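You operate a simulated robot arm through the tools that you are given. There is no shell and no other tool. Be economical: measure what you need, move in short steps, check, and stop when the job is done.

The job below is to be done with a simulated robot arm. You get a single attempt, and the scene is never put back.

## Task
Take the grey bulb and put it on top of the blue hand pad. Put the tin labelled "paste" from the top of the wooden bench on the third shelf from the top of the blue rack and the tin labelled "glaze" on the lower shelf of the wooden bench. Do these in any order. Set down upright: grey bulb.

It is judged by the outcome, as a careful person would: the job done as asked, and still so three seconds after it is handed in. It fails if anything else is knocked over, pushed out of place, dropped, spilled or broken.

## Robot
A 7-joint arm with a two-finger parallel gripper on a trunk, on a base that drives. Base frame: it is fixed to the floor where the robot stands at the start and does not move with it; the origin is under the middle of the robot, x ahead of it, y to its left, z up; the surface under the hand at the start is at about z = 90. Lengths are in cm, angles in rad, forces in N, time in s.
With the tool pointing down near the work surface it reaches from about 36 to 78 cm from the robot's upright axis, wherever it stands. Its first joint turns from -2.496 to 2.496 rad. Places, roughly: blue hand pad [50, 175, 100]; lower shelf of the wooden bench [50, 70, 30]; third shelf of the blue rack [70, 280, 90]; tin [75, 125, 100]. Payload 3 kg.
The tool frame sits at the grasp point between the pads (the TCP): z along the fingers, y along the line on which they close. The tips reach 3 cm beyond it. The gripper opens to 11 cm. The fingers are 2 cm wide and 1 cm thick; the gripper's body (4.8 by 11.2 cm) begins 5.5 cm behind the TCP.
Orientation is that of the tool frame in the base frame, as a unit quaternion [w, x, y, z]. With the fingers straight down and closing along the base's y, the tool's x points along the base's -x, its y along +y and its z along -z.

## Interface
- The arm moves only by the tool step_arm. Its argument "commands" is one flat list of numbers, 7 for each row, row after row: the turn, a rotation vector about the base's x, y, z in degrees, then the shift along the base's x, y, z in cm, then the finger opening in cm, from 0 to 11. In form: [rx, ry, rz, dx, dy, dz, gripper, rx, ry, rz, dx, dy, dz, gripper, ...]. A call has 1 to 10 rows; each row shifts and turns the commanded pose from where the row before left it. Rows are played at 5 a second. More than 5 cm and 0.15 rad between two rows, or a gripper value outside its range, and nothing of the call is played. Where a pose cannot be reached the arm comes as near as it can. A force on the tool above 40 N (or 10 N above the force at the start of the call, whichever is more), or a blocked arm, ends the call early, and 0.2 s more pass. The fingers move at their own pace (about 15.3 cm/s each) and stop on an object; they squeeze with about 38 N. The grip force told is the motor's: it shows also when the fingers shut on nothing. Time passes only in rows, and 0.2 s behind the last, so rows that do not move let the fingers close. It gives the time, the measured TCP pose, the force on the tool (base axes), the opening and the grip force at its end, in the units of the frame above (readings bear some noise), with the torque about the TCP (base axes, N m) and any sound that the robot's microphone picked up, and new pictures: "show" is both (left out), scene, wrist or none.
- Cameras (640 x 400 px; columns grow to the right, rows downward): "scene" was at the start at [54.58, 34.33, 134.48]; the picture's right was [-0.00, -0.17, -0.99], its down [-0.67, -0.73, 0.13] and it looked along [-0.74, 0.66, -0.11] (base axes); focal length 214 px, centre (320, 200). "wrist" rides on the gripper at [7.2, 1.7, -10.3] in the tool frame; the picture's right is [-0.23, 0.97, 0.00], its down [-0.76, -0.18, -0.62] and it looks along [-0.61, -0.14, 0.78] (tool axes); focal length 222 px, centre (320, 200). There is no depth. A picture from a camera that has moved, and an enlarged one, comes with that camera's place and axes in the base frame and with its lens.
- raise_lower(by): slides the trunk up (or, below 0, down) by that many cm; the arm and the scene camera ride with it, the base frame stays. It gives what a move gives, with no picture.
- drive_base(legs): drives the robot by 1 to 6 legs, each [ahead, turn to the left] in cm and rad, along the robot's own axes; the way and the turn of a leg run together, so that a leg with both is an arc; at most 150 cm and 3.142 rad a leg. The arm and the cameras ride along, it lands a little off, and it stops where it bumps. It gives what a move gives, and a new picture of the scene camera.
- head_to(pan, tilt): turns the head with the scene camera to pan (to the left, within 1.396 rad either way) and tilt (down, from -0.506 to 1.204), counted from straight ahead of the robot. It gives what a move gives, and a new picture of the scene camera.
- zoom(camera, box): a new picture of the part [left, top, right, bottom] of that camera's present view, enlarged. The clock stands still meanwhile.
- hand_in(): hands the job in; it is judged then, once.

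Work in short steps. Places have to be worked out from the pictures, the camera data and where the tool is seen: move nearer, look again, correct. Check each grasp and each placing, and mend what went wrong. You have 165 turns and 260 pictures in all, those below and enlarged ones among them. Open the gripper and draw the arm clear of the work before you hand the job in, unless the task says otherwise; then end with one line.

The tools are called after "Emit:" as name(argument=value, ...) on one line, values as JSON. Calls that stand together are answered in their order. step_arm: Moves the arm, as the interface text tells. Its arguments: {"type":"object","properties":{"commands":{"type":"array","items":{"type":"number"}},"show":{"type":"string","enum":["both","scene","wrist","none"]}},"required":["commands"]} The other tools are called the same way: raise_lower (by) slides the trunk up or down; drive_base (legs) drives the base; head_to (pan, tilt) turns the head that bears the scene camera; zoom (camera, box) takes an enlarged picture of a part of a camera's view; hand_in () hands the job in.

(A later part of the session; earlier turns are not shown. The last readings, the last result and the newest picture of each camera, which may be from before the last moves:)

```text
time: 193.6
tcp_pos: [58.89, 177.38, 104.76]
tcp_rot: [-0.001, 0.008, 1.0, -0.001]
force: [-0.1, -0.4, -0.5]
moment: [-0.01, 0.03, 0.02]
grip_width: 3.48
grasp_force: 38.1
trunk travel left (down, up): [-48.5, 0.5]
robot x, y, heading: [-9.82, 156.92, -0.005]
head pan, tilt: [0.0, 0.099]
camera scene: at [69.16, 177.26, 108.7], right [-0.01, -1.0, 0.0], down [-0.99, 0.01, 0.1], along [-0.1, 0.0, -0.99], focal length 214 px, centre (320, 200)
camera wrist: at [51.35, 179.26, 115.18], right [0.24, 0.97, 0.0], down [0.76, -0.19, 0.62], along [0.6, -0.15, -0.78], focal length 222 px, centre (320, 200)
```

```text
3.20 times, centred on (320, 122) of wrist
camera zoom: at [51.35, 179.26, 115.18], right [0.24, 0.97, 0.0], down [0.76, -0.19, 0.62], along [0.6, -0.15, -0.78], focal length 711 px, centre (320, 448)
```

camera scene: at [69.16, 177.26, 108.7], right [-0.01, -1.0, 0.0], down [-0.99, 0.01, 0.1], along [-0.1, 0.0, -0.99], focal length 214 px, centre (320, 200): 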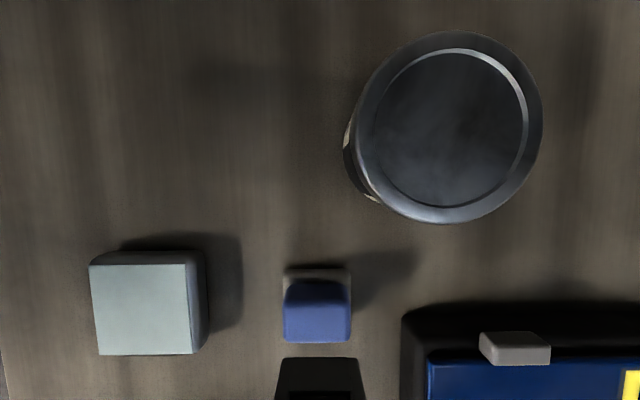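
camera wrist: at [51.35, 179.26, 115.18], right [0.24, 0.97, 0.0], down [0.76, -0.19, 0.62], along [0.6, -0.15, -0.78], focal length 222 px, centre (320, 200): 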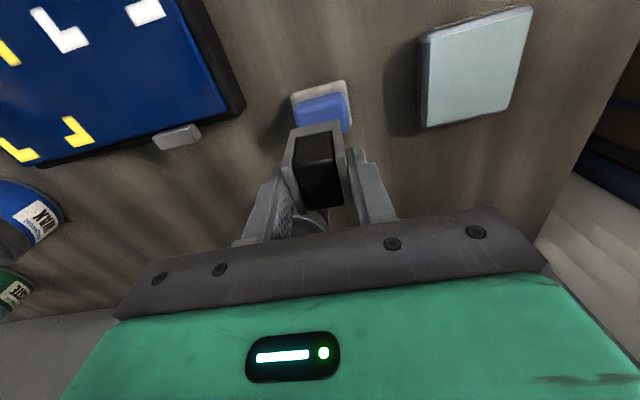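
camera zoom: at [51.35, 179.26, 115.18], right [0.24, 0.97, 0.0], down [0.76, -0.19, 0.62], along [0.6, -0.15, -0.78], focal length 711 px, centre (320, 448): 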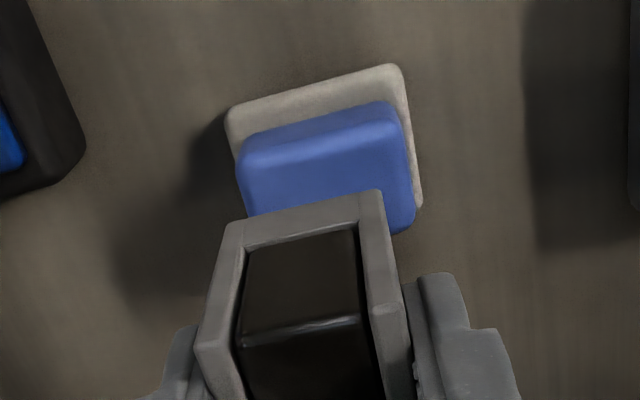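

The bulb's bottom edge appears about 5.5 cm below the TCP, so contact is expected near TCP z≈99.5–100. I go down 3.5 and look.

Emit:
step_arm(commands=[0, 0, 0, 0, 0, -2, 2.5, 0, 0, 0, 0, 0, -1.5, 2.5], show="both")

Emit:
zoom(camera="wrist", box=[220, 60, 420, 185])

```text
time: 194.2
tcp_pos: [58.64, 177.4, 101.39]
tcp_rot: [0.0, 0.008, 1.0, 0.0]
force: [0.8, -0.4, -0.1]
moment: [0.01, 0.02, -0.01]
grip_width: 3.49
grasp_force: 37.8
trunk travel left (down, up): [-48.5, 0.5]
robot x, y, heading: [-9.56, 156.36, 0.004]
head pan, tilt: [0.0, 0.099]
camera scene: at [69.17, 177.28, 105.41], right [-0.01, -1.0, 0.0], down [-0.99, 0.01, 0.1], along [-0.1, 0.0, -1.0], focal length 214 px, centre (320, 200)
camera wrist: at [51.35, 179.28, 111.85], right [0.24, 0.97, 0.0], down [0.76, -0.19, 0.62], along [0.6, -0.15, -0.78], focal length 222 px, centre (320, 200)
```

scene: 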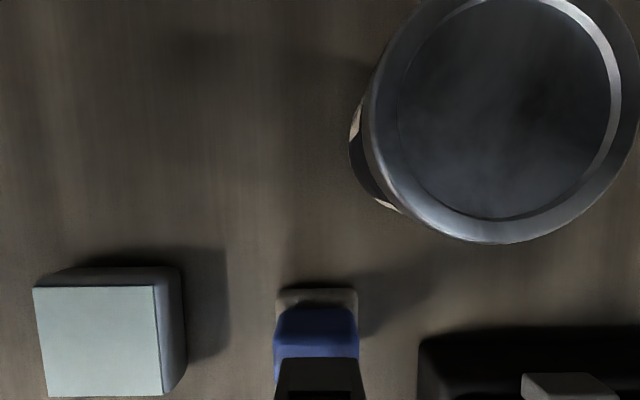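
wrist: 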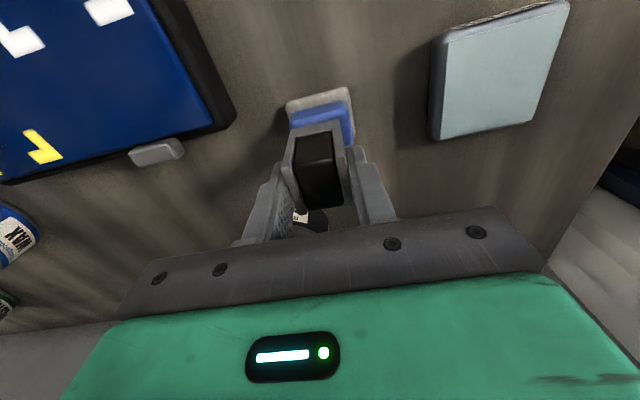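

```text
3.20 times, centred on (320, 122) of wrist
camera zoom: at [51.35, 179.28, 111.85], right [0.24, 0.97, 0.0], down [0.76, -0.19, 0.62], along [0.6, -0.15, -0.78], focal length 711 px, centre (320, 448)
```

zoom: 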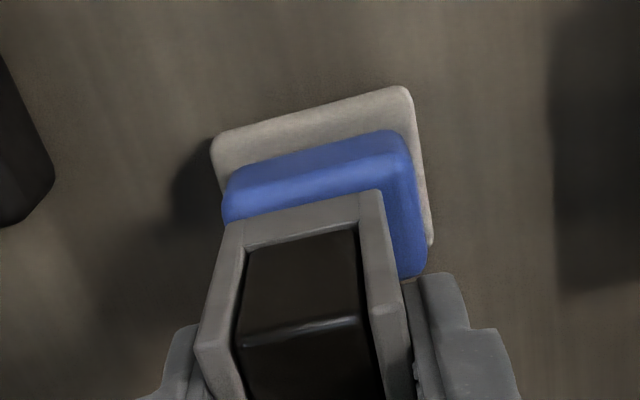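

Bulb base spans x≈56.8–60.5, pad top 57.1–60.7: well aligned. I descend in 0.4 cm rows until contact.

Emit:
step_arm(commands=[0, 0, 0, 0.1, 0, -0.5, 2.5, 0, 0, 0, 0, 0, -0.4, 2.5], show="none")

Emit:
step_arm(commands=[0, 0, 0, 0, 0, -0.3, 2.5, 0, 0, 0, 0, 0, 0, 2.5], show="none")

Emit:
step_arm(commands=[0, 0, 0, 0, 0, -0.3, 2.5, 0, 0, 0, 0, 0, 0, 2.5], show="wrist")

```text
time: 194.8
tcp_pos: [58.88, 177.36, 100.47]
tcp_rot: [-0.001, 0.008, 1.0, 0.0]
force: [-0.4, 0.5, 0.1]
moment: [-0.01, 0.0, 0.01]
grip_width: 3.5
grasp_force: 38.2
trunk travel left (down, up): [-48.5, 0.5]
robot x, y, heading: [-9.32, 156.57, -0.002]
head pan, tilt: [0.0, 0.099]
```

```text
time: 195.4
tcp_pos: [58.88, 177.41, 100.2]
tcp_rot: [-0.001, 0.007, 1.0, 0.0]
force: [-0.3, -0.3, -0.7]
moment: [0.0, -0.02, -0.02]
grip_width: 3.49
grasp_force: 38.8
trunk travel left (down, up): [-48.5, 0.5]
robot x, y, heading: [-9.62, 156.44, -0.003]
head pan, tilt: [0.0, 0.099]
```

```text
time: 196.0
tcp_pos: [58.93, 177.4, 99.94]
tcp_rot: [-0.001, 0.008, 1.0, 0.0]
force: [1.1, 0.1, 0.4]
moment: [-0.03, -0.01, -0.02]
grip_width: 3.5
grasp_force: 38.0
trunk travel left (down, up): [-48.5, 0.5]
robot x, y, heading: [-9.58, 156.96, -0.003]
head pan, tilt: [0.0, 0.099]
camera wrist: at [51.46, 179.23, 110.35], right [0.24, 0.97, 0.0], down [0.76, -0.19, 0.62], along [0.6, -0.15, -0.78], focal length 222 px, centre (320, 200)
```

wrist: 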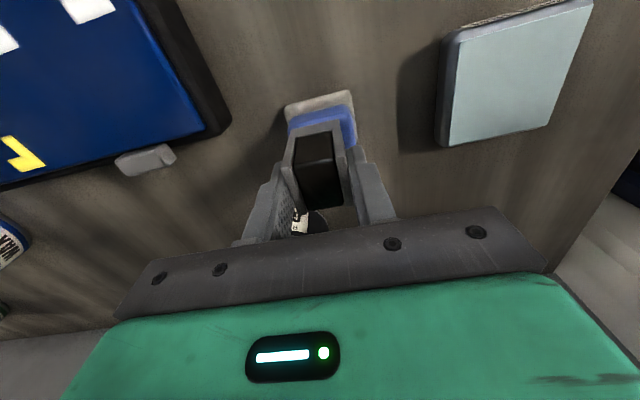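

No contact yet; I continue in 0.3 cm steps.

Emit:
step_arm(commands=[0, 0, 0, 0, 0, -0.3, 2.5, 0, 0, 0, 0, 0, 0, 2.5], show="none")

Emit:
step_arm(commands=[0, 0, 0, 0, 0, -0.3, 2.5, 0, 0, 0, 0, 0, 0, 2.5], show="scene")

Emit:
zoom(camera="wrist", box=[220, 60, 420, 185])

```text
time: 196.6
tcp_pos: [58.87, 177.37, 100.0]
tcp_rot: [0.002, 0.008, 1.0, 0.001]
force: [1.1, -0.5, 26.7]
moment: [0.0, 0.09, -0.02]
grip_width: 3.49
grasp_force: 37.9
trunk travel left (down, up): [-48.5, 0.5]
robot x, y, heading: [-9.39, 156.83, -0.001]
head pan, tilt: [0.0, 0.099]
```

```text
time: 197.2
tcp_pos: [58.82, 177.4, 99.39]
tcp_rot: [0.001, 0.006, 1.0, 0.0]
force: [3.2, 2.2, 28.5]
moment: [0.06, -0.11, 0.0]
grip_width: 3.48
grasp_force: 38.1
trunk travel left (down, up): [-48.5, 0.5]
robot x, y, heading: [-9.27, 156.45, 0.001]
head pan, tilt: [0.0, 0.099]
camera scene: at [69.21, 177.2, 103.45], right [-0.01, -1.0, 0.0], down [-1.0, 0.01, 0.1], along [-0.1, 0.0, -1.0], focal length 214 px, centre (320, 200)
```

scene: 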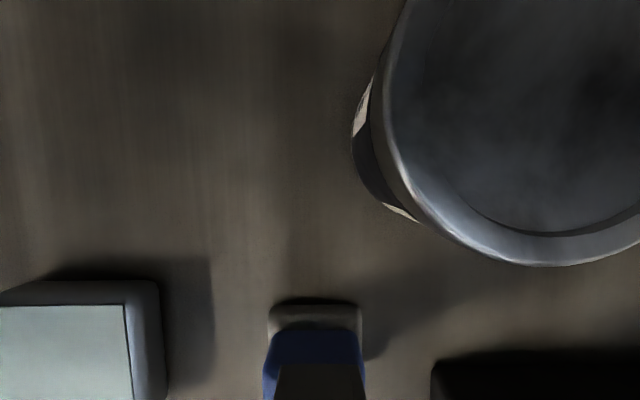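

```text
3.20 times, centred on (320, 122) of wrist
camera zoom: at [51.38, 179.19, 109.87], right [0.24, 0.97, 0.0], down [0.76, -0.19, 0.62], along [0.61, -0.15, -0.78], focal length 711 px, centre (320, 448)
```

zoom: 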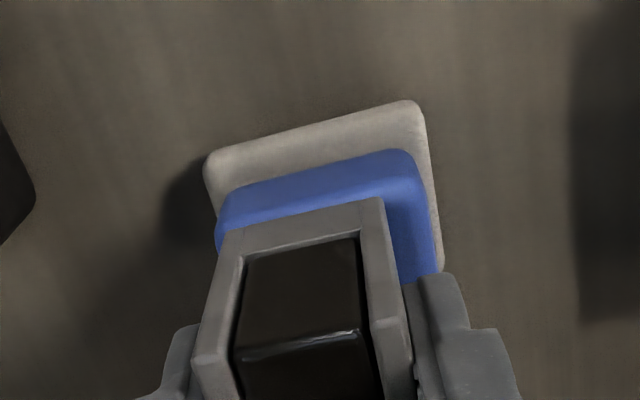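

Contact (28 N up). I ease up 0.3 cm and open the fingers gently.

Emit:
step_arm(commands=[0, 0, 0, 0, 0, 0.25, 2.5, 0, 0, 0, 0, 0, 0, 2.5], show="none")

```text
time: 197.8
tcp_pos: [58.71, 177.3, 99.62]
tcp_rot: [-0.001, 0.008, 1.0, 0.0]
force: [1.6, 0.6, 8.9]
moment: [0.02, -0.09, 0.0]
grip_width: 3.52
grasp_force: 37.9
trunk travel left (down, up): [-48.5, 0.5]
robot x, y, heading: [-9.95, 156.32, 0.003]
head pan, tilt: [0.0, 0.099]
```

Emit:
step_arm(commands=[0, 0, 0, 0, 0, 0.05, 4, 0, 0, 0, 0, 0, 0, 5, 0, 0, 0, 0, 0, 0, 6, 0, 0, 0, 0, 0, 0, 6], show="wrist")

```text
time: 198.8
tcp_pos: [58.95, 177.29, 99.65]
tcp_rot: [-0.001, 0.007, 1.0, -0.001]
force: [-0.5, 0.0, 0.1]
moment: [-0.01, -0.02, 0.01]
grip_width: 6.0
grasp_force: 0.0
trunk travel left (down, up): [-48.5, 0.5]
robot x, y, heading: [-9.33, 156.5, -0.0]
head pan, tilt: [0.0, 0.099]
camera wrist: at [51.49, 179.23, 110.02], right [0.24, 0.97, 0.0], down [0.76, -0.19, 0.62], along [0.6, -0.15, -0.78], focal length 222 px, centre (320, 200)
```

wrist: 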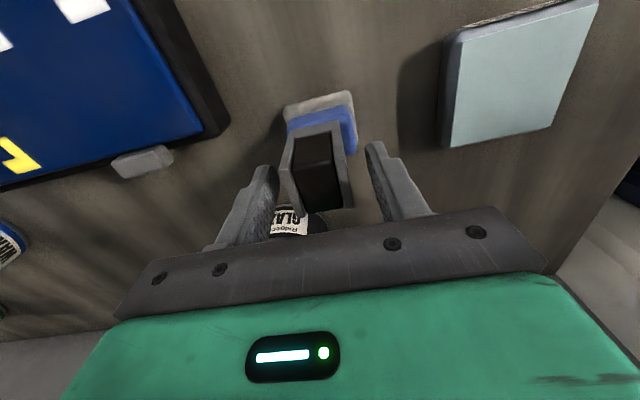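

The bulb stays put on the pad. I rise straight up and check.

Emit:
step_arm(commands=[0, 0, 0, 0, 0, 2, 6, 0, 0, 0, 0, 0, 4, 6, 0, 0, 0, 0, 0, 4.5, 6, 0, 0, 0, -3, 0, 3, 6], show="both")

Emit:
zoom(camera="wrist", box=[220, 40, 420, 165])

```text
time: 199.8
tcp_pos: [55.85, 177.44, 113.02]
tcp_rot: [-0.001, 0.007, 1.0, 0.0]
force: [-0.4, -0.5, -0.1]
moment: [0.02, 0.02, 0.0]
grip_width: 5.99
grasp_force: 0.0
trunk travel left (down, up): [-48.5, 0.5]
robot x, y, heading: [-9.59, 156.72, 0.001]
head pan, tilt: [0.0, 0.099]
camera scene: at [66.24, 177.37, 117.1], right [-0.01, -1.0, 0.0], down [-0.99, 0.01, 0.1], along [-0.1, 0.0, -0.99], focal length 214 px, centre (320, 200)
camera wrist: at [48.43, 179.37, 123.59], right [0.24, 0.97, 0.0], down [0.76, -0.19, 0.62], along [0.6, -0.15, -0.78], focal length 222 px, centre (320, 200)
```

scene: 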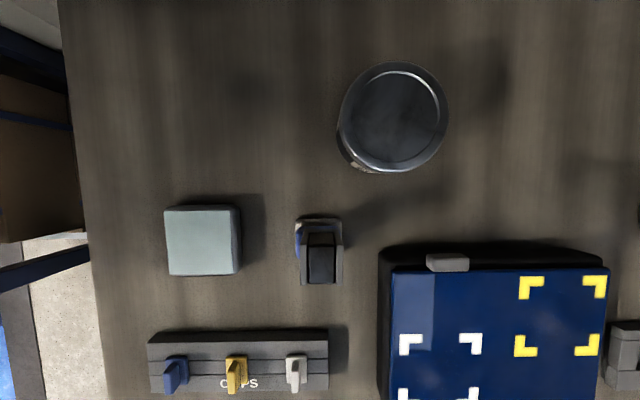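
wrist: 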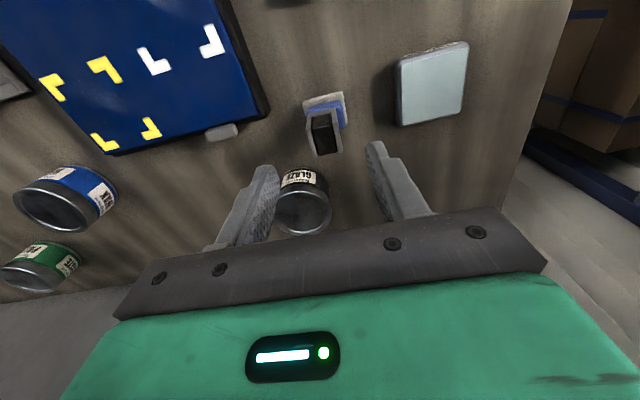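

```text
3.20 times, centred on (320, 102) of wrist
camera zoom: at [48.43, 179.37, 123.59], right [0.24, 0.97, 0.0], down [0.76, -0.19, 0.62], along [0.6, -0.15, -0.78], focal length 711 px, centre (320, 512)
```

zoom: 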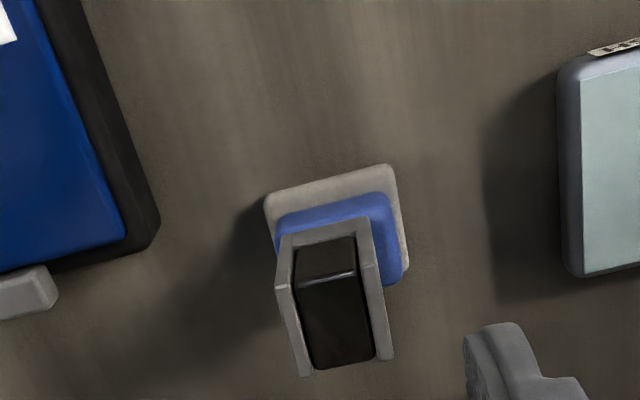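

The bulb stands upright on the pad. Next GLAZE: centre ≈(71.1,171.2), top z≈99.6, diameter ≈7.8. Since it must go under the bench, I'll grasp with the tool tilted 45° (tips forward-down) and yawed 20° to stay clear of the bulb. First I rise and reorient.

Emit:
step_arm(commands=[0, 0, 0, -1, -2, 4, 9, 0, 0, 0, -1, -3, 3, 11, 0, -7.5, 0, 0, -3, 0, 11, 0, -7.5, 0, 0, 0, 1, 11, 0, -7.5, 0, 0, 0, 1, 11, 0, -7.5, 0, 0, 0, 1, 11, 0, -7.5, 0, 0, 0, 0, 11, 0, -7.5, 0, 0, 0, 0, 11], show="wrist")

```text
time: 201.6
tcp_pos: [53.83, 169.43, 123.26]
tcp_rot: [0.383, 0.007, 0.924, 0.003]
force: [0.5, 0.2, 0.3]
moment: [0.04, 0.01, 0.03]
grip_width: 11.0
grasp_force: 0.1
trunk travel left (down, up): [-48.5, 0.5]
robot x, y, heading: [-9.63, 156.76, 0.001]
head pan, tilt: [0.0, 0.099]
camera wrist: at [41.27, 171.22, 125.46], right [0.17, 0.97, 0.17], down [0.09, -0.19, 0.98], along [0.98, -0.15, -0.12], focal length 222 px, centre (320, 200)
```

wrist: 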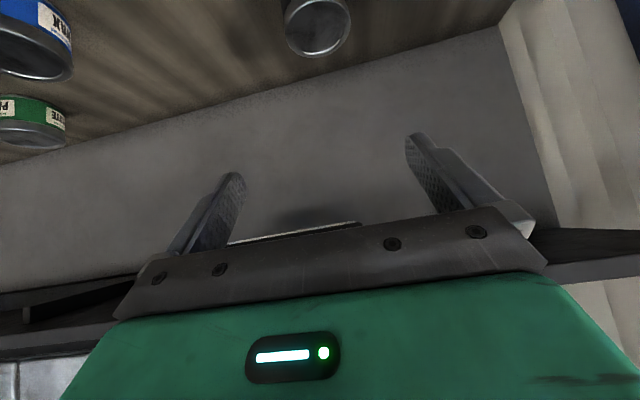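

Now yaw +20°, then trunk down 12 and base ahead 7.

Emit:
step_arm(commands=[0, 0, 7, 0, 0, 0, 11, 0, 0, 7, 0, 0, 0, 11, 0, 0, 6, 0, 0, 0, 11], show="none")

Emit:
raise_lower(by=-12)

Emit:
drive_base(legs=[[7, 0]])

Emit:
step_arm(commands=[0, 0, 0, 0, 0, 0, 11], show="wrist")

```text
time: 202.4
tcp_pos: [53.89, 169.37, 123.13]
tcp_rot: [0.376, -0.155, 0.911, 0.069]
force: [0.2, 0.3, 0.4]
moment: [0.01, 0.0, -0.03]
grip_width: 10.98
grasp_force: 0.0
trunk travel left (down, up): [-48.5, 0.5]
robot x, y, heading: [-9.77, 156.46, 0.0]
head pan, tilt: [0.0, 0.099]
```

```text
time: 203.9
tcp_pos: [53.78, 169.34, 111.03]
tcp_rot: [0.376, -0.153, 0.911, 0.069]
force: [0.7, 0.1, -0.4]
moment: [-0.01, 0.01, 0.02]
grip_width: 11.0
grasp_force: 0.2
trunk travel left (down, up): [-36.5, 12.5]
robot x, y, heading: [-9.34, 156.45, 0.003]
head pan, tilt: [0.0, 0.099]
```

```text
time: 204.9
tcp_pos: [60.96, 169.3, 111.14]
tcp_rot: [0.376, -0.155, 0.911, 0.07]
force: [-0.3, -1.3, 0.5]
moment: [-0.02, -0.01, -0.01]
grip_width: 11.02
grasp_force: 0.0
trunk travel left (down, up): [-36.5, 12.5]
robot x, y, heading: [-2.38, 156.44, 0.003]
head pan, tilt: [0.0, 0.099]
camera scene: at [65.39, 170.8, 121.1], right [0.33, -0.94, -0.01], down [-0.73, -0.25, -0.63], along [0.59, 0.22, -0.77], focal length 214 px, centre (320, 200)
```

scene: 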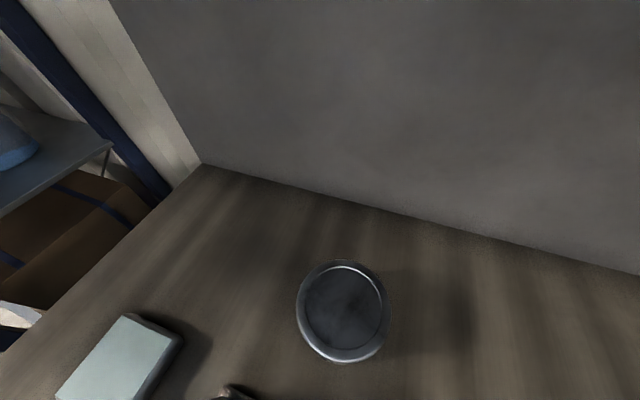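

```text
time: 205.3
tcp_pos: [60.9, 169.34, 111.11]
tcp_rot: [0.376, -0.154, 0.911, 0.07]
force: [-0.1, 0.2, 0.5]
moment: [0.0, -0.01, -0.02]
grip_width: 11.01
grasp_force: 0.1
trunk travel left (down, up): [-36.5, 12.5]
robot x, y, heading: [-2.42, 156.43, 0.002]
head pan, tilt: [0.0, 0.099]
camera wrist: at [48.4, 166.91, 113.44], right [-0.17, 0.97, 0.17], down [0.15, -0.14, 0.98], along [0.97, 0.19, -0.13], focal length 222 px, centre (320, 200)
```

wrist: 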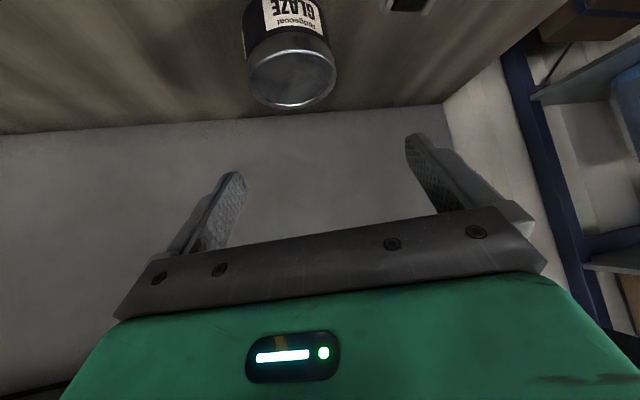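

Tin centre ≈(70.8,171.0). I move above it keeping height, then descend vertically.

Emit:
step_arm(commands=[0, 0, 0, 3, 0.44, -1, 11, 0, 0, 0, 3, 0.44, -1, 11, 0, 0, 0, 3, 0.44, -1, 11, 0, 0, 0, 0, 0, -4, 11], show="both")

```text
time: 206.3
tcp_pos: [70.05, 170.79, 104.09]
tcp_rot: [0.376, -0.154, 0.911, 0.07]
force: [0.5, -0.2, 0.1]
moment: [-0.01, 0.02, 0.0]
grip_width: 11.03
grasp_force: 0.0
trunk travel left (down, up): [-36.5, 12.5]
robot x, y, heading: [-2.79, 156.5, 0.003]
head pan, tilt: [0.0, 0.099]
camera scene: at [74.6, 172.13, 114.0], right [0.33, -0.94, -0.01], down [-0.73, -0.25, -0.63], along [0.59, 0.22, -0.77], focal length 214 px, centre (320, 200)
camera wrist: at [57.57, 168.23, 106.31], right [-0.17, 0.97, 0.17], down [0.16, -0.14, 0.98], along [0.97, 0.19, -0.13], focal length 222 px, centre (320, 200)
```

scene: 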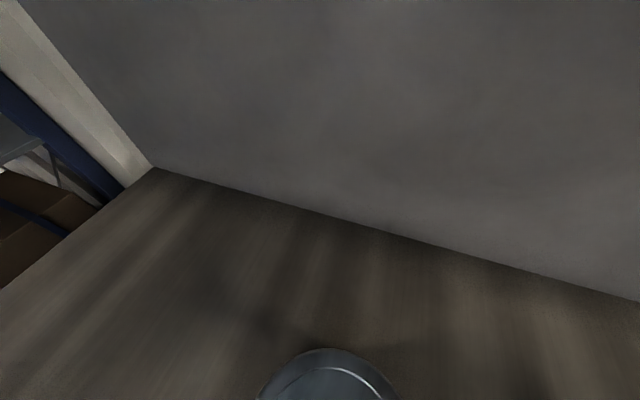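
wrist: 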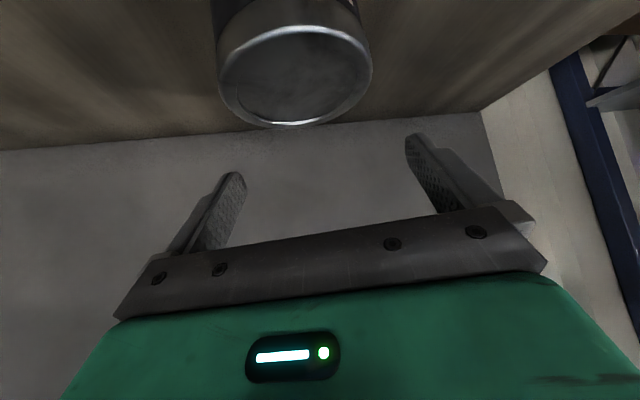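

Re-triangulating gives tin centre ≈(70.6,170.4), top z≈97.5, diameter ≈8.6. I shift slightly and descend partway, then check.

Emit:
step_arm(commands=[0, 0, 0, -0.3, -0.7, 0, 11, 0, 0, 0, 0, 0, -3, 11, 0, 0, 0, 0, 0, -2, 11], show="wrist")

```text
time: 207.1
tcp_pos: [69.63, 169.98, 99.18]
tcp_rot: [0.377, -0.154, 0.911, 0.07]
force: [0.3, 0.4, 0.2]
moment: [0.02, 0.02, -0.01]
grip_width: 11.01
grasp_force: 0.0
trunk travel left (down, up): [-36.5, 12.5]
robot x, y, heading: [-2.72, 156.7, 0.003]
head pan, tilt: [0.0, 0.099]
camera wrist: at [57.21, 167.52, 101.41], right [-0.17, 0.97, 0.17], down [0.16, -0.14, 0.98], along [0.97, 0.19, -0.13], focal length 222 px, centre (320, 200)
```

wrist: 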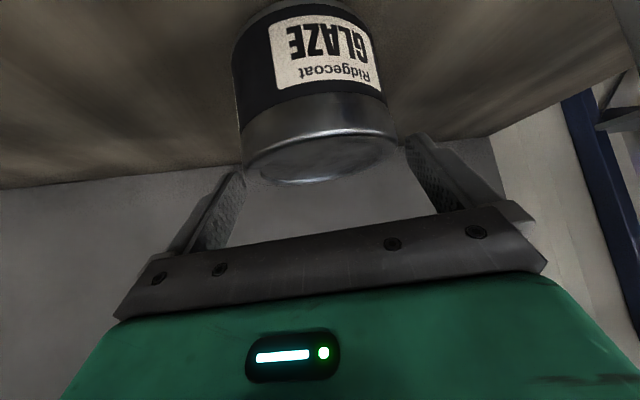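

Centred between the fingers. I descend the rest slowly and close.

Emit:
step_arm(commands=[0, 0, 0, 0, 0, -1.5, 11, 0, 0, 0, 0, 0, -1.5, 11, 0, 0, 0, 0, 0, -1.3, 11], show="wrist")

```text
time: 207.9
tcp_pos: [69.46, 169.96, 94.82]
tcp_rot: [0.375, -0.154, 0.911, 0.07]
force: [-0.1, -0.4, 0.4]
moment: [-0.04, -0.02, 0.01]
grip_width: 11.02
grasp_force: 0.0
trunk travel left (down, up): [-36.5, 12.5]
robot x, y, heading: [-2.58, 156.34, 0.005]
head pan, tilt: [0.0, 0.099]
camera wrist: at [57.14, 167.53, 97.12], right [-0.17, 0.97, 0.17], down [0.16, -0.14, 0.98], along [0.97, 0.19, -0.13], focal length 222 px, centre (320, 200)
```

wrist: 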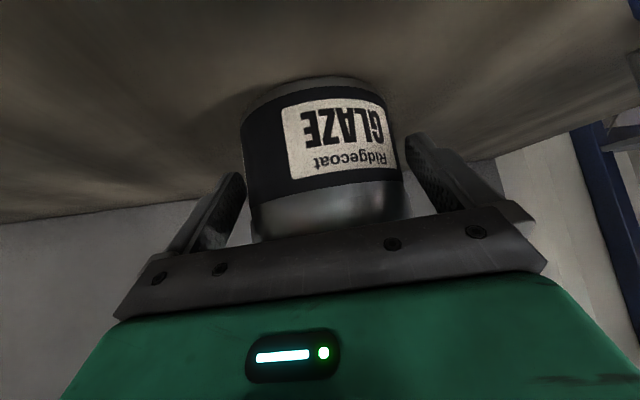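

Emit:
step_arm(commands=[0, 0, 0, 0, 0, 0, 9, 0, 0, 0, 0, 0, 0, 8, 0, 0, 0, 0, 0, 0, 7, 0, 0, 0, 0, 0, 0, 7], show="wrist")

```text
time: 208.9
tcp_pos: [69.55, 170.1, 94.9]
tcp_rot: [0.377, -0.153, 0.911, 0.069]
force: [-0.6, 2.7, 2.0]
moment: [-0.09, -0.13, 0.06]
grip_width: 9.53
grasp_force: 38.0
trunk travel left (down, up): [-36.5, 12.5]
robot x, y, heading: [-2.48, 156.64, 0.001]
head pan, tilt: [0.0, 0.099]
camera wrist: at [57.12, 167.55, 97.15], right [-0.17, 0.97, 0.17], down [0.16, -0.14, 0.98], along [0.97, 0.19, -0.13], focal length 222 px, centre (320, 200)
```

wrist: 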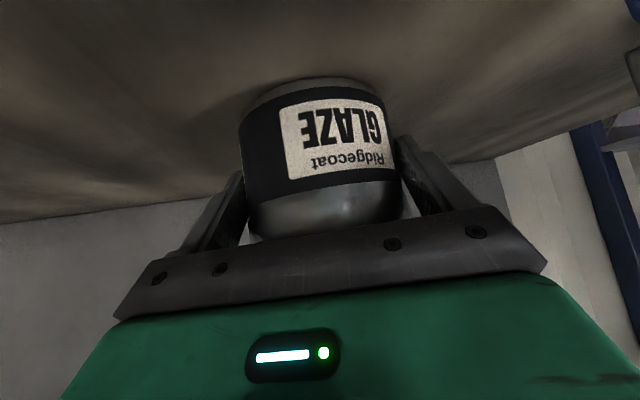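

Gripped at 9.5 cm. I lift a few cm and check that it hangs level.

Emit:
step_arm(commands=[0, 0, 0, 0, 0, 1, 7, 0, 0, 0, 0, 0, 2, 7, 0, 0, 0, 0, 0, 3, 7, 0, 0, 0, 0, 0, 4, 7], show="wrist")

```text
time: 209.9
tcp_pos: [69.47, 170.03, 104.69]
tcp_rot: [0.375, -0.153, 0.912, 0.069]
force: [0.4, 0.5, -3.7]
moment: [-0.02, 0.08, 0.01]
grip_width: 9.5
grasp_force: 38.2
trunk travel left (down, up): [-36.5, 12.5]
robot x, y, heading: [-2.63, 156.64, 0.004]
head pan, tilt: [0.0, 0.099]
camera wrist: at [57.05, 167.53, 107.06], right [-0.17, 0.97, 0.17], down [0.16, -0.14, 0.98], along [0.97, 0.19, -0.13], focal length 222 px, centre (320, 200)
```

wrist: 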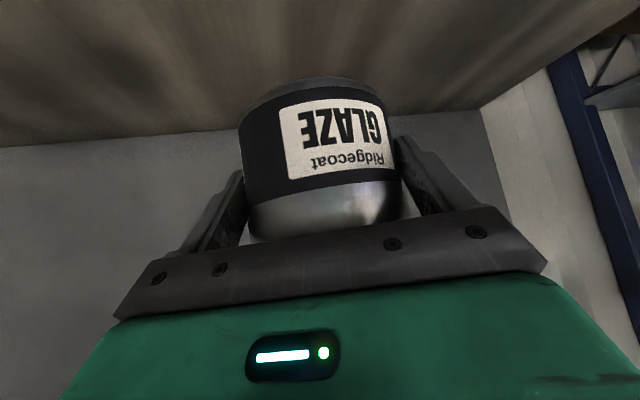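

Held level; tin bottom is ~4.9 below the TCP. I raise the trunk, back off, and drive to the free stretch of the lower shelf (between the middle leg at y≈74 and the WING block at y≈99).

Emit:
raise_lower(by=12)

Emit:
drive_base(legs=[[-52, 0], [0, -1.571], [80, 0], [0, 1.571]])

Emit:
step_arm(commands=[0, 0, -7, 0, 0, 0, 7, 0, 0, -7, 0, 0, 0, 7, 0, 0, -6, 0, 0, 0, 7], show="wrist")

```text
time: 210.7
tcp_pos: [69.02, 170.08, 109.94]
tcp_rot: [0.365, -0.153, 0.916, 0.07]
force: [-4.6, 0.1, -6.6]
moment: [0.04, -0.45, -0.1]
grip_width: 9.5
grasp_force: 37.4
trunk travel left (down, up): [-42.4, 6.6]
robot x, y, heading: [-2.6, 156.87, 0.004]
head pan, tilt: [0.0, 0.099]
stopped: the force on the tool passed its limit at 58 N (the readings are from after the stop); the commanded pose is now the measured one
```

```text
time: 217.4
tcp_pos: [-37.73, 84.85, 110.09]
tcp_rot: [0.316, 0.52, 0.768, -0.201]
force: [-2.9, -0.3, -3.7]
moment: [0.02, -0.06, 0.03]
grip_width: 9.47
grasp_force: 38.0
trunk travel left (down, up): [-42.4, 6.6]
robot x, y, heading: [-47.24, 156.74, -1.55]
head pan, tilt: [0.0, 0.099]
stopped in leg 2: the robot was blocked; the commanded pose is now the measured one
camera scene: at [-35.74, 80.5, 119.96], right [-0.93, -0.38, -0.02], down [-0.29, 0.73, -0.62], along [0.25, -0.57, -0.79], focal length 214 px, centre (320, 200)
```

scene: 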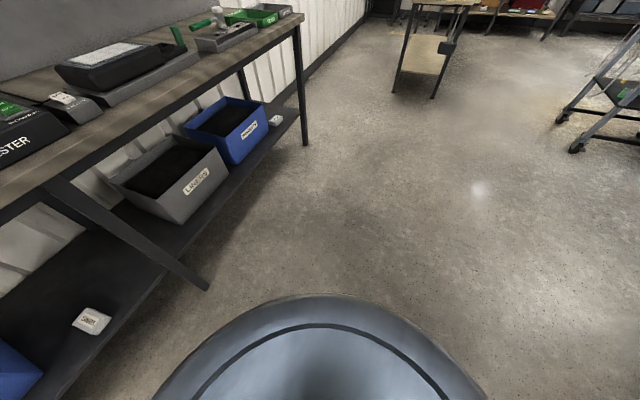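

```text
time: 218.2
tcp_pos: [-37.54, 84.91, 110.13]
tcp_rot: [0.275, 0.646, 0.666, -0.254]
force: [-0.6, -0.6, -2.6]
moment: [0.06, -0.01, 0.02]
grip_width: 9.5
grasp_force: 38.9
trunk travel left (down, up): [-42.4, 6.6]
robot x, y, heading: [-46.95, 155.94, -1.553]
head pan, tilt: [0.0, 0.099]
camera wrist: at [-36.59, 97.35, 112.59], right [0.98, -0.13, 0.17], down [-0.19, -0.12, 0.97], along [-0.1, -0.98, -0.15], focal length 222 px, centre (320, 200)
```

wrist: 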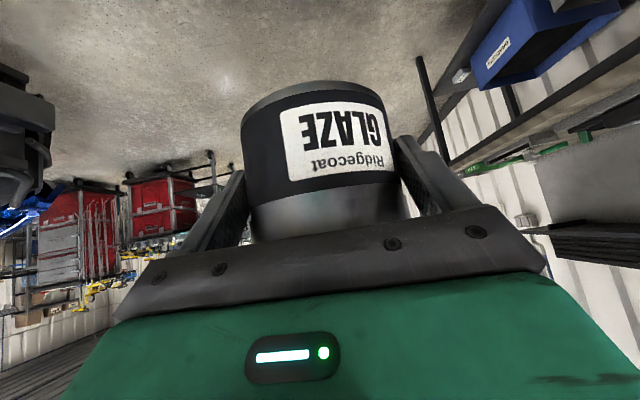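

The lift bumped something overhead (hand under the shelf above the bench), and the turn ended slightly early; the tin is still held level. The way ahead (toward -y) looks clear, so I continue.

Emit:
drive_base(legs=[[40, 0]])

```text
time: 220.7
tcp_pos: [-36.66, 44.67, 109.95]
tcp_rot: [0.275, 0.645, 0.667, -0.252]
force: [0.1, -0.2, -3.9]
moment: [0.06, 0.01, 0.02]
grip_width: 9.47
grasp_force: 38.4
trunk travel left (down, up): [-42.4, 6.6]
robot x, y, heading: [-46.71, 115.98, -1.553]
head pan, tilt: [0.0, 0.099]
camera scene: at [-36.35, 39.95, 119.96], right [-1.0, -0.04, -0.02], down [-0.02, 0.79, -0.62], along [0.04, -0.62, -0.79], focal length 214 px, centre (320, 200)
```

scene: 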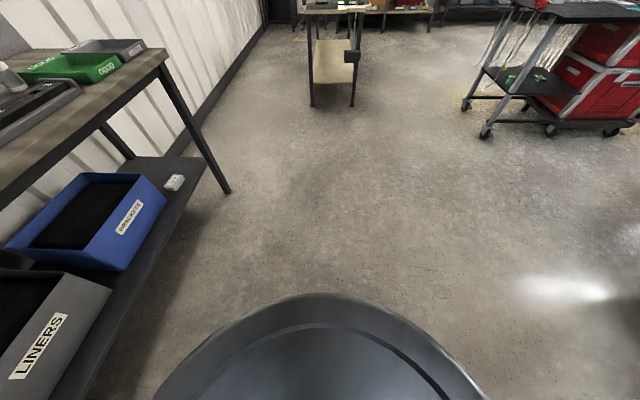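

Emit:
drive_base(legs=[[38, 0], [0, 1.553], [-16, 0]])

```text
time: 226.8
tcp_pos: [26.7, 84.13, 110.02]
tcp_rot: [0.371, 0.009, 0.929, 0.004]
force: [-0.3, 0.3, -3.4]
moment: [0.0, 0.03, -0.01]
grip_width: 9.47
grasp_force: 37.9
trunk travel left (down, up): [-42.4, 6.6]
robot x, y, heading: [-45.38, 70.82, -0.001]
head pan, tilt: [0.0, 0.099]
stopped in leg 2: the robot was blocked; the commanded pose is now the measured one
camera scene: at [31.77, 83.88, 119.88], right [-0.02, -1.0, -0.01], down [-0.79, 0.02, -0.61], along [0.61, 0.0, -0.79], focal length 214 px, centre (320, 200)
```

scene: 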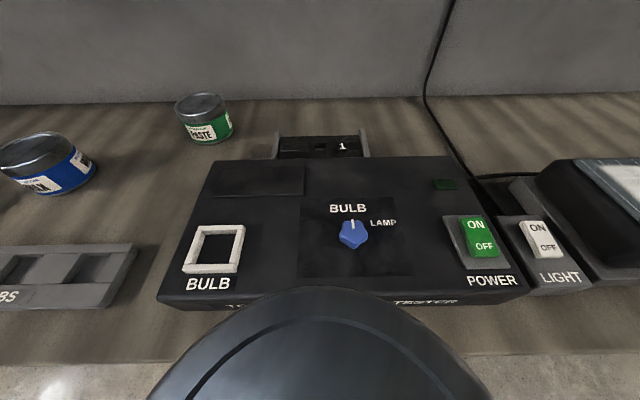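

The turn finished; I back up 16 cm and lower the trunk fully.

Emit:
drive_base(legs=[[-18, 0]])

Emit:
raise_lower(by=-40)

Emit:
head_to(pan=0.0, tilt=0.0)

```text
time: 228.3
tcp_pos: [8.93, 83.87, 110.08]
tcp_rot: [0.373, 0.011, 0.928, 0.004]
force: [-0.5, -0.3, -3.1]
moment: [0.03, 0.04, 0.0]
grip_width: 9.44
grasp_force: 38.4
trunk travel left (down, up): [-42.4, 6.6]
robot x, y, heading: [-63.85, 70.78, -0.009]
head pan, tilt: [0.0, 0.099]
camera scene: at [13.92, 83.64, 119.96], right [-0.02, -1.0, -0.02], down [-0.79, 0.02, -0.62], along [0.62, 0.0, -0.79], focal length 214 px, centre (320, 200)
```

scene: 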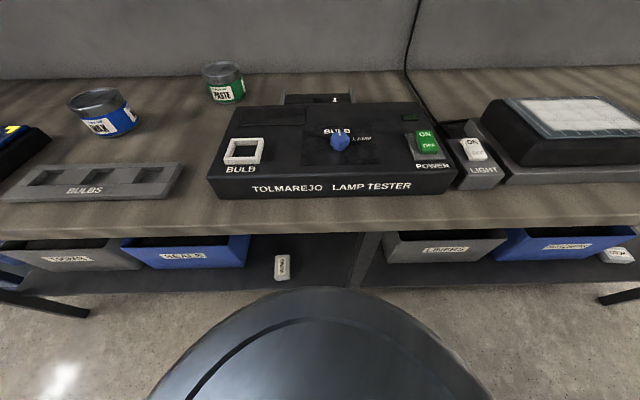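

```text
time: 232.1
tcp_pos: [8.86, 83.81, 70.19]
tcp_rot: [0.371, 0.012, 0.928, 0.003]
force: [0.6, -0.6, -3.1]
moment: [0.0, 0.08, -0.02]
grip_width: 9.44
grasp_force: 37.7
trunk travel left (down, up): [-2.4, 46.6]
robot x, y, heading: [-63.57, 71.28, -0.007]
head pan, tilt: [0.0, 0.099]
```

```text
time: 232.8
tcp_pos: [8.72, 83.83, 70.26]
tcp_rot: [0.372, 0.011, 0.928, 0.004]
force: [0.3, -0.9, -3.4]
moment: [0.03, 0.05, -0.02]
grip_width: 9.41
grasp_force: 38.5
trunk travel left (down, up): [-2.4, 46.6]
robot x, y, heading: [-63.67, 70.85, -0.005]
head pan, tilt: [0.0, 0.0]
camera scene: at [14.39, 83.62, 80.77], right [-0.02, -1.0, -0.02], down [-0.72, 0.02, -0.69], along [0.69, 0.0, -0.72], focal length 214 px, centre (320, 200)
```

scene: 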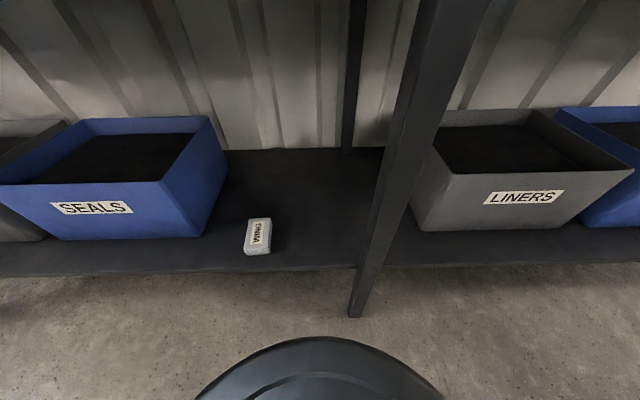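

Clear view: target tin centre ≈(47.5,85) on the shelf (z≈33), between the leg (y≈72) and WING (y≈97+). I lower the arm in free air in front of the bench.

Emit:
step_arm(commands=[0, 0, 0, -2.5, 0, -4, 7, 0, 0, 0, -2.5, 0, -4, 7, 0, 0, 0, -2, 0, -4, 7, 0, 0, 0, -2, 0, -4, 7, 0, 0, 0, -2, 0, -4, 7, 0, 0, 0, -1, 0, -4, 7], show="both")

```text
time: 234.2
tcp_pos: [-3.26, 83.88, 46.22]
tcp_rot: [0.373, 0.012, 0.928, 0.003]
force: [-0.2, 0.0, -3.9]
moment: [0.03, 0.04, 0.0]
grip_width: 9.44
grasp_force: 38.0
trunk travel left (down, up): [-2.4, 46.6]
robot x, y, heading: [-63.45, 71.18, -0.01]
head pan, tilt: [0.0, 0.0]
camera scene: at [2.26, 83.61, 56.76], right [-0.02, -1.0, -0.02], down [-0.72, 0.02, -0.69], along [0.69, 0.0, -0.72], focal length 214 px, centre (320, 200)
camera wrist: at [-15.77, 85.79, 48.63], right [0.18, 0.97, 0.17], down [0.11, -0.19, 0.97], along [0.98, -0.16, -0.15], focal length 222 px, centre (320, 200)
```

scene: 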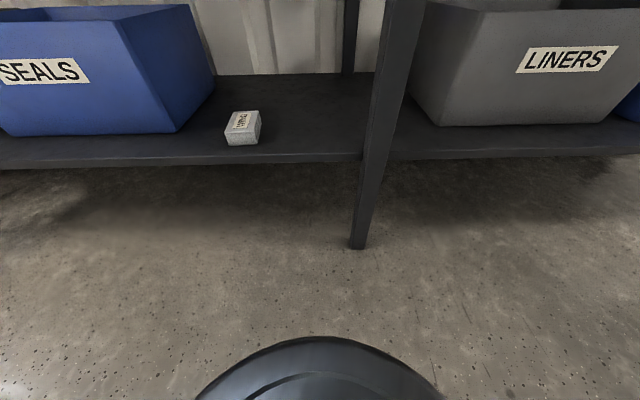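
wrist: 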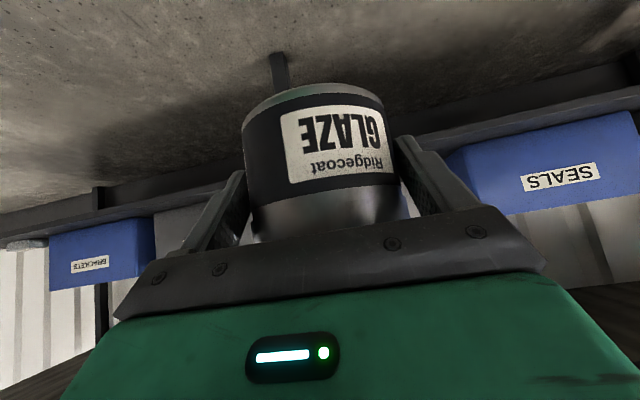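

Shelf top z≈31.5, front edge x≈38.6. Before going under the bench I want to see the arm's shape behind the hand.

Emit:
head_to(pan=1.3, tilt=0.9)

Emit:
head_to(pan=-1.3, tilt=0.9)

```text
time: 235.6
tcp_pos: [-3.16, 83.81, 46.11]
tcp_rot: [0.373, 0.012, 0.928, 0.004]
force: [-0.2, 0.0, -3.3]
moment: [-0.01, 0.07, 0.02]
grip_width: 9.44
grasp_force: 38.4
trunk travel left (down, up): [-2.4, 46.6]
robot x, y, heading: [-63.59, 71.12, -0.002]
head pan, tilt: [1.3, 0.901]
camera scene: at [-8.18, 91.09, 56.42], right [0.66, -0.27, -0.7], down [-0.61, -0.74, -0.29], along [-0.44, 0.62, -0.65], focal length 214 px, centre (320, 200)
```

scene: 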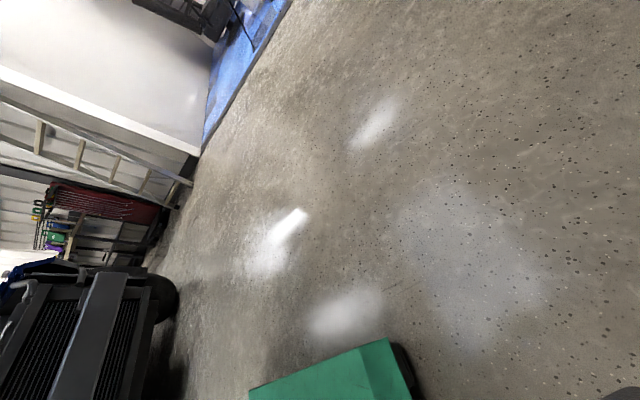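

```text
time: 238.0
tcp_pos: [-3.17, 83.82, 46.07]
tcp_rot: [0.373, 0.011, 0.928, 0.004]
force: [0.9, 0.2, -3.3]
moment: [0.01, 0.04, 0.0]
grip_width: 9.42
grasp_force: 37.9
trunk travel left (down, up): [-2.4, 46.6]
robot x, y, heading: [-63.24, 70.95, -0.006]
head pan, tilt: [-1.3, 0.901]
camera scene: at [-8.45, 76.54, 56.2], right [-0.67, -0.27, 0.69], down [-0.58, 0.77, -0.27], along [-0.46, -0.58, -0.67], focal length 214 px, centre (320, 200)
```

scene: 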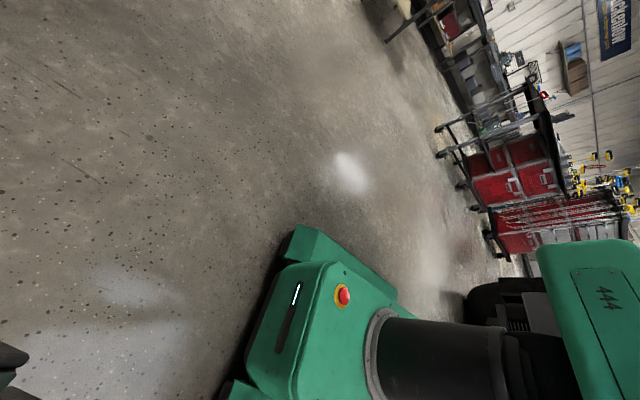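

The arm isn't visible, so it comes down from the shoulder above. I stretch the arm further out (flatter forearm, robot stays back) at z≈41, recentre y, then drive in.

Emit:
step_arm(commands=[0, 0, 0, 3, 0.7, -1.5, 7, 0, 0, 0, 3, 0.7, -1.5, 7, 0, 0, 0, 3, 0, -1.2, 7, 0, 0, 0, 3, 0, -1, 7], show="none")

Emit:
head_to(pan=0.0, tilt=-0.2)

```text
time: 239.0
tcp_pos: [8.82, 85.24, 41.02]
tcp_rot: [0.373, 0.012, 0.928, 0.004]
force: [-1.0, 0.3, -2.4]
moment: [0.05, 0.08, 0.01]
grip_width: 9.45
grasp_force: 38.1
trunk travel left (down, up): [-2.4, 46.6]
robot x, y, heading: [-63.48, 71.06, -0.006]
head pan, tilt: [-1.3, 0.901]
```

```text
time: 240.4
tcp_pos: [8.81, 85.28, 40.97]
tcp_rot: [0.373, 0.011, 0.928, 0.004]
force: [0.5, 0.9, -3.7]
moment: [-0.01, 0.04, -0.01]
grip_width: 9.44
grasp_force: 38.3
trunk travel left (down, up): [-2.4, 46.6]
robot x, y, heading: [-63.54, 70.64, -0.009]
head pan, tilt: [0.0, -0.201]
camera scene: at [15.12, 84.91, 53.35], right [-0.02, -1.0, -0.01], down [-0.57, 0.02, -0.82], along [0.82, -0.01, -0.57], focal length 214 px, centre (320, 200)
```

scene: 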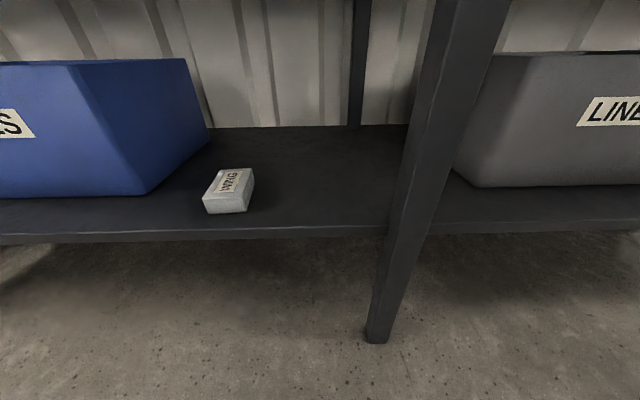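

Corridor is y≈75–96 and the hand is at 85.3. I drive in 20 cm first.

Emit:
drive_base(legs=[[20, 0.008]])

```text
time: 242.0
tcp_pos: [28.98, 85.85, 40.93]
tcp_rot: [0.372, 0.007, 0.928, 0.005]
force: [0.1, -1.1, -3.4]
moment: [0.01, 0.04, 0.0]
grip_width: 9.46
grasp_force: 37.8
trunk travel left (down, up): [-2.4, 46.6]
robot x, y, heading: [-43.28, 71.02, 0.002]
head pan, tilt: [0.0, -0.201]
camera scene: at [35.2, 85.59, 53.34], right [-0.01, -1.0, -0.02], down [-0.57, 0.02, -0.82], along [0.82, 0.0, -0.57], focal length 214 px, centre (320, 200)
```

scene: 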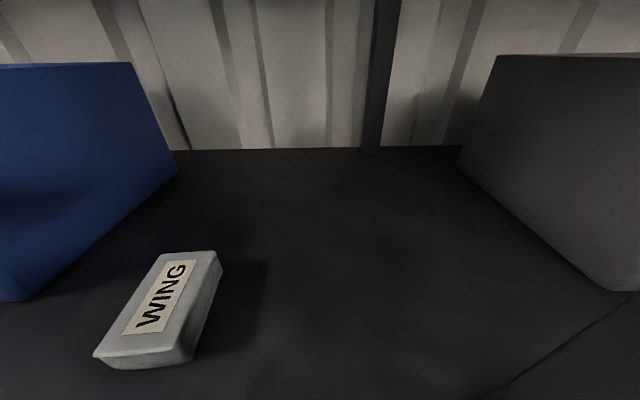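

All clear. 17 cm more.

Emit:
drive_base(legs=[[17, 0]])

Emit:
step_arm(commands=[0, 0, 0, 0, 0, -2, 7, 0, 0, 0, 0, 0, -1.2, 7], show="wrist")

```text
time: 243.5
tcp_pos: [46.04, 85.95, 41.09]
tcp_rot: [0.372, 0.007, 0.928, 0.005]
force: [0.3, 0.5, -3.1]
moment: [0.01, 0.08, 0.0]
grip_width: 9.44
grasp_force: 37.8
trunk travel left (down, up): [-2.4, 46.6]
robot x, y, heading: [-26.48, 70.9, 0.008]
head pan, tilt: [0.0, -0.201]
camera scene: at [52.28, 85.69, 53.39], right [-0.01, -1.0, -0.02], down [-0.57, 0.02, -0.82], along [0.82, 0.0, -0.57], focal length 214 px, centre (320, 200)
```

scene: 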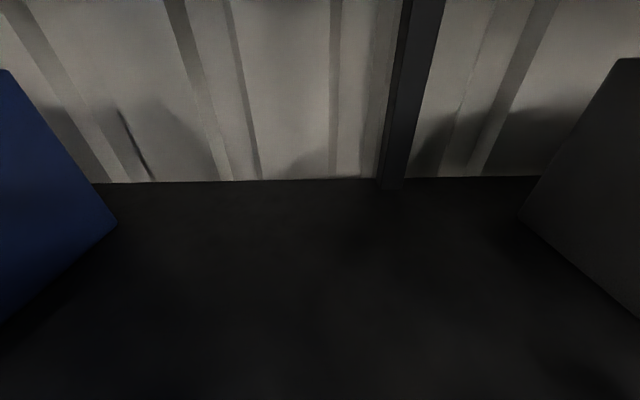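

```text
time: 244.1
tcp_pos: [46.06, 85.92, 37.96]
tcp_rot: [0.373, 0.006, 0.928, 0.006]
force: [0.5, -0.7, -2.7]
moment: [-0.01, 0.07, -0.03]
grip_width: 9.45
grasp_force: 38.7
trunk travel left (down, up): [-2.4, 46.6]
robot x, y, heading: [-26.52, 71.4, 0.005]
head pan, tilt: [0.0, -0.201]
camera wrist: at [33.43, 87.72, 40.48], right [0.17, 0.97, 0.17], down [0.12, -0.19, 0.97], along [0.98, -0.15, -0.15], focal length 222 px, centre (320, 200)
```

wrist: 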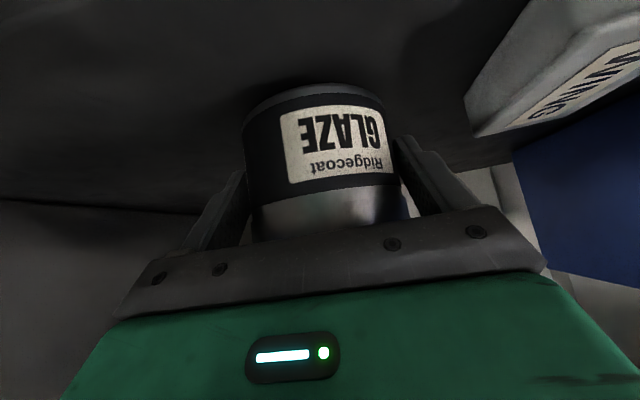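

Now lower in small steps to contact, with a 1.2° tilt correction.

Emit:
step_arm(commands=[0, -1.2, 0, 0, 0, -0.4, 7, 0, 0, 0, 0, 0, -0.4, 7], show="none")

Emit:
step_arm(commands=[0, 0, 0, 0, 0, -0.3, 7, 0, 0, 0, 0, 0, 0, 7], show="none")

Emit:
step_arm(commands=[0, 0, 0, 0, 0, -0.3, 7, 0, 0, 0, 0, 0, 0, 7], show="none")

```text
time: 244.7
tcp_pos: [45.86, 85.85, 37.12]
tcp_rot: [0.382, 0.007, 0.924, 0.005]
force: [0.2, 0.5, -3.1]
moment: [0.01, 0.07, 0.01]
grip_width: 9.46
grasp_force: 37.8
trunk travel left (down, up): [-2.4, 46.6]
robot x, y, heading: [-26.0, 70.5, 0.007]
head pan, tilt: [0.0, -0.201]
```

```text
time: 245.3
tcp_pos: [46.02, 85.91, 37.11]
tcp_rot: [0.384, 0.007, 0.923, 0.006]
force: [-2.3, -1.5, 15.7]
moment: [-0.86, -0.04, -0.15]
grip_width: 9.46
grasp_force: 38.2
trunk travel left (down, up): [-2.4, 46.6]
robot x, y, heading: [-26.04, 71.19, 0.005]
head pan, tilt: [0.0, -0.201]
```

```text
time: 245.9
tcp_pos: [46.01, 85.99, 36.82]
tcp_rot: [0.384, 0.007, 0.923, 0.006]
force: [1.5, 3.9, 27.9]
moment: [-0.46, -0.61, -0.29]
grip_width: 9.46
grasp_force: 38.2
trunk travel left (down, up): [-2.4, 46.6]
robot x, y, heading: [-26.08, 71.06, 0.003]
head pan, tilt: [0.0, -0.201]
```

Contact. Ease up slightly, then open.

Emit:
step_arm(commands=[0, 0, 0, 0, 0, 0.3, 7, 0, 0, 0, 0, 0, 0, 9, 0, 0, 0, 0, 0, 0, 10.2, 0, 0, 0, 0, 0, 0, 11, 0, 0, 0, 0, 0, 0, 11], show="wrist")

```text
time: 247.1
tcp_pos: [45.96, 85.94, 36.74]
tcp_rot: [0.382, 0.008, 0.924, 0.005]
force: [-0.2, 0.1, 0.2]
moment: [-0.02, 0.03, -0.02]
grip_width: 11.01
grasp_force: 0.2
trunk travel left (down, up): [-2.4, 46.6]
robot x, y, heading: [-25.76, 71.01, 0.007]
head pan, tilt: [0.0, -0.201]
camera wrist: at [33.36, 87.75, 39.09], right [0.17, 0.97, 0.18], down [0.1, -0.19, 0.98], along [0.98, -0.15, -0.13], focal length 222 px, centre (320, 200)
```

wrist: 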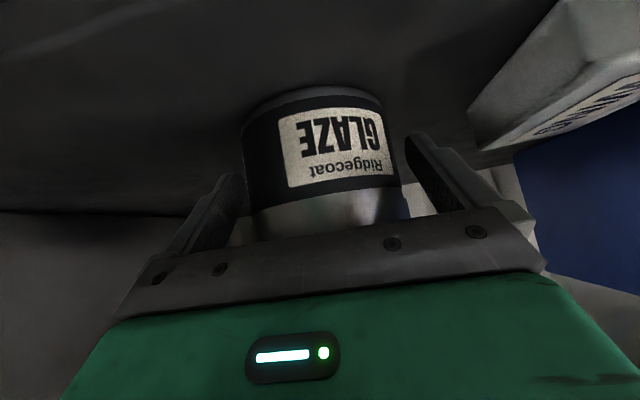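

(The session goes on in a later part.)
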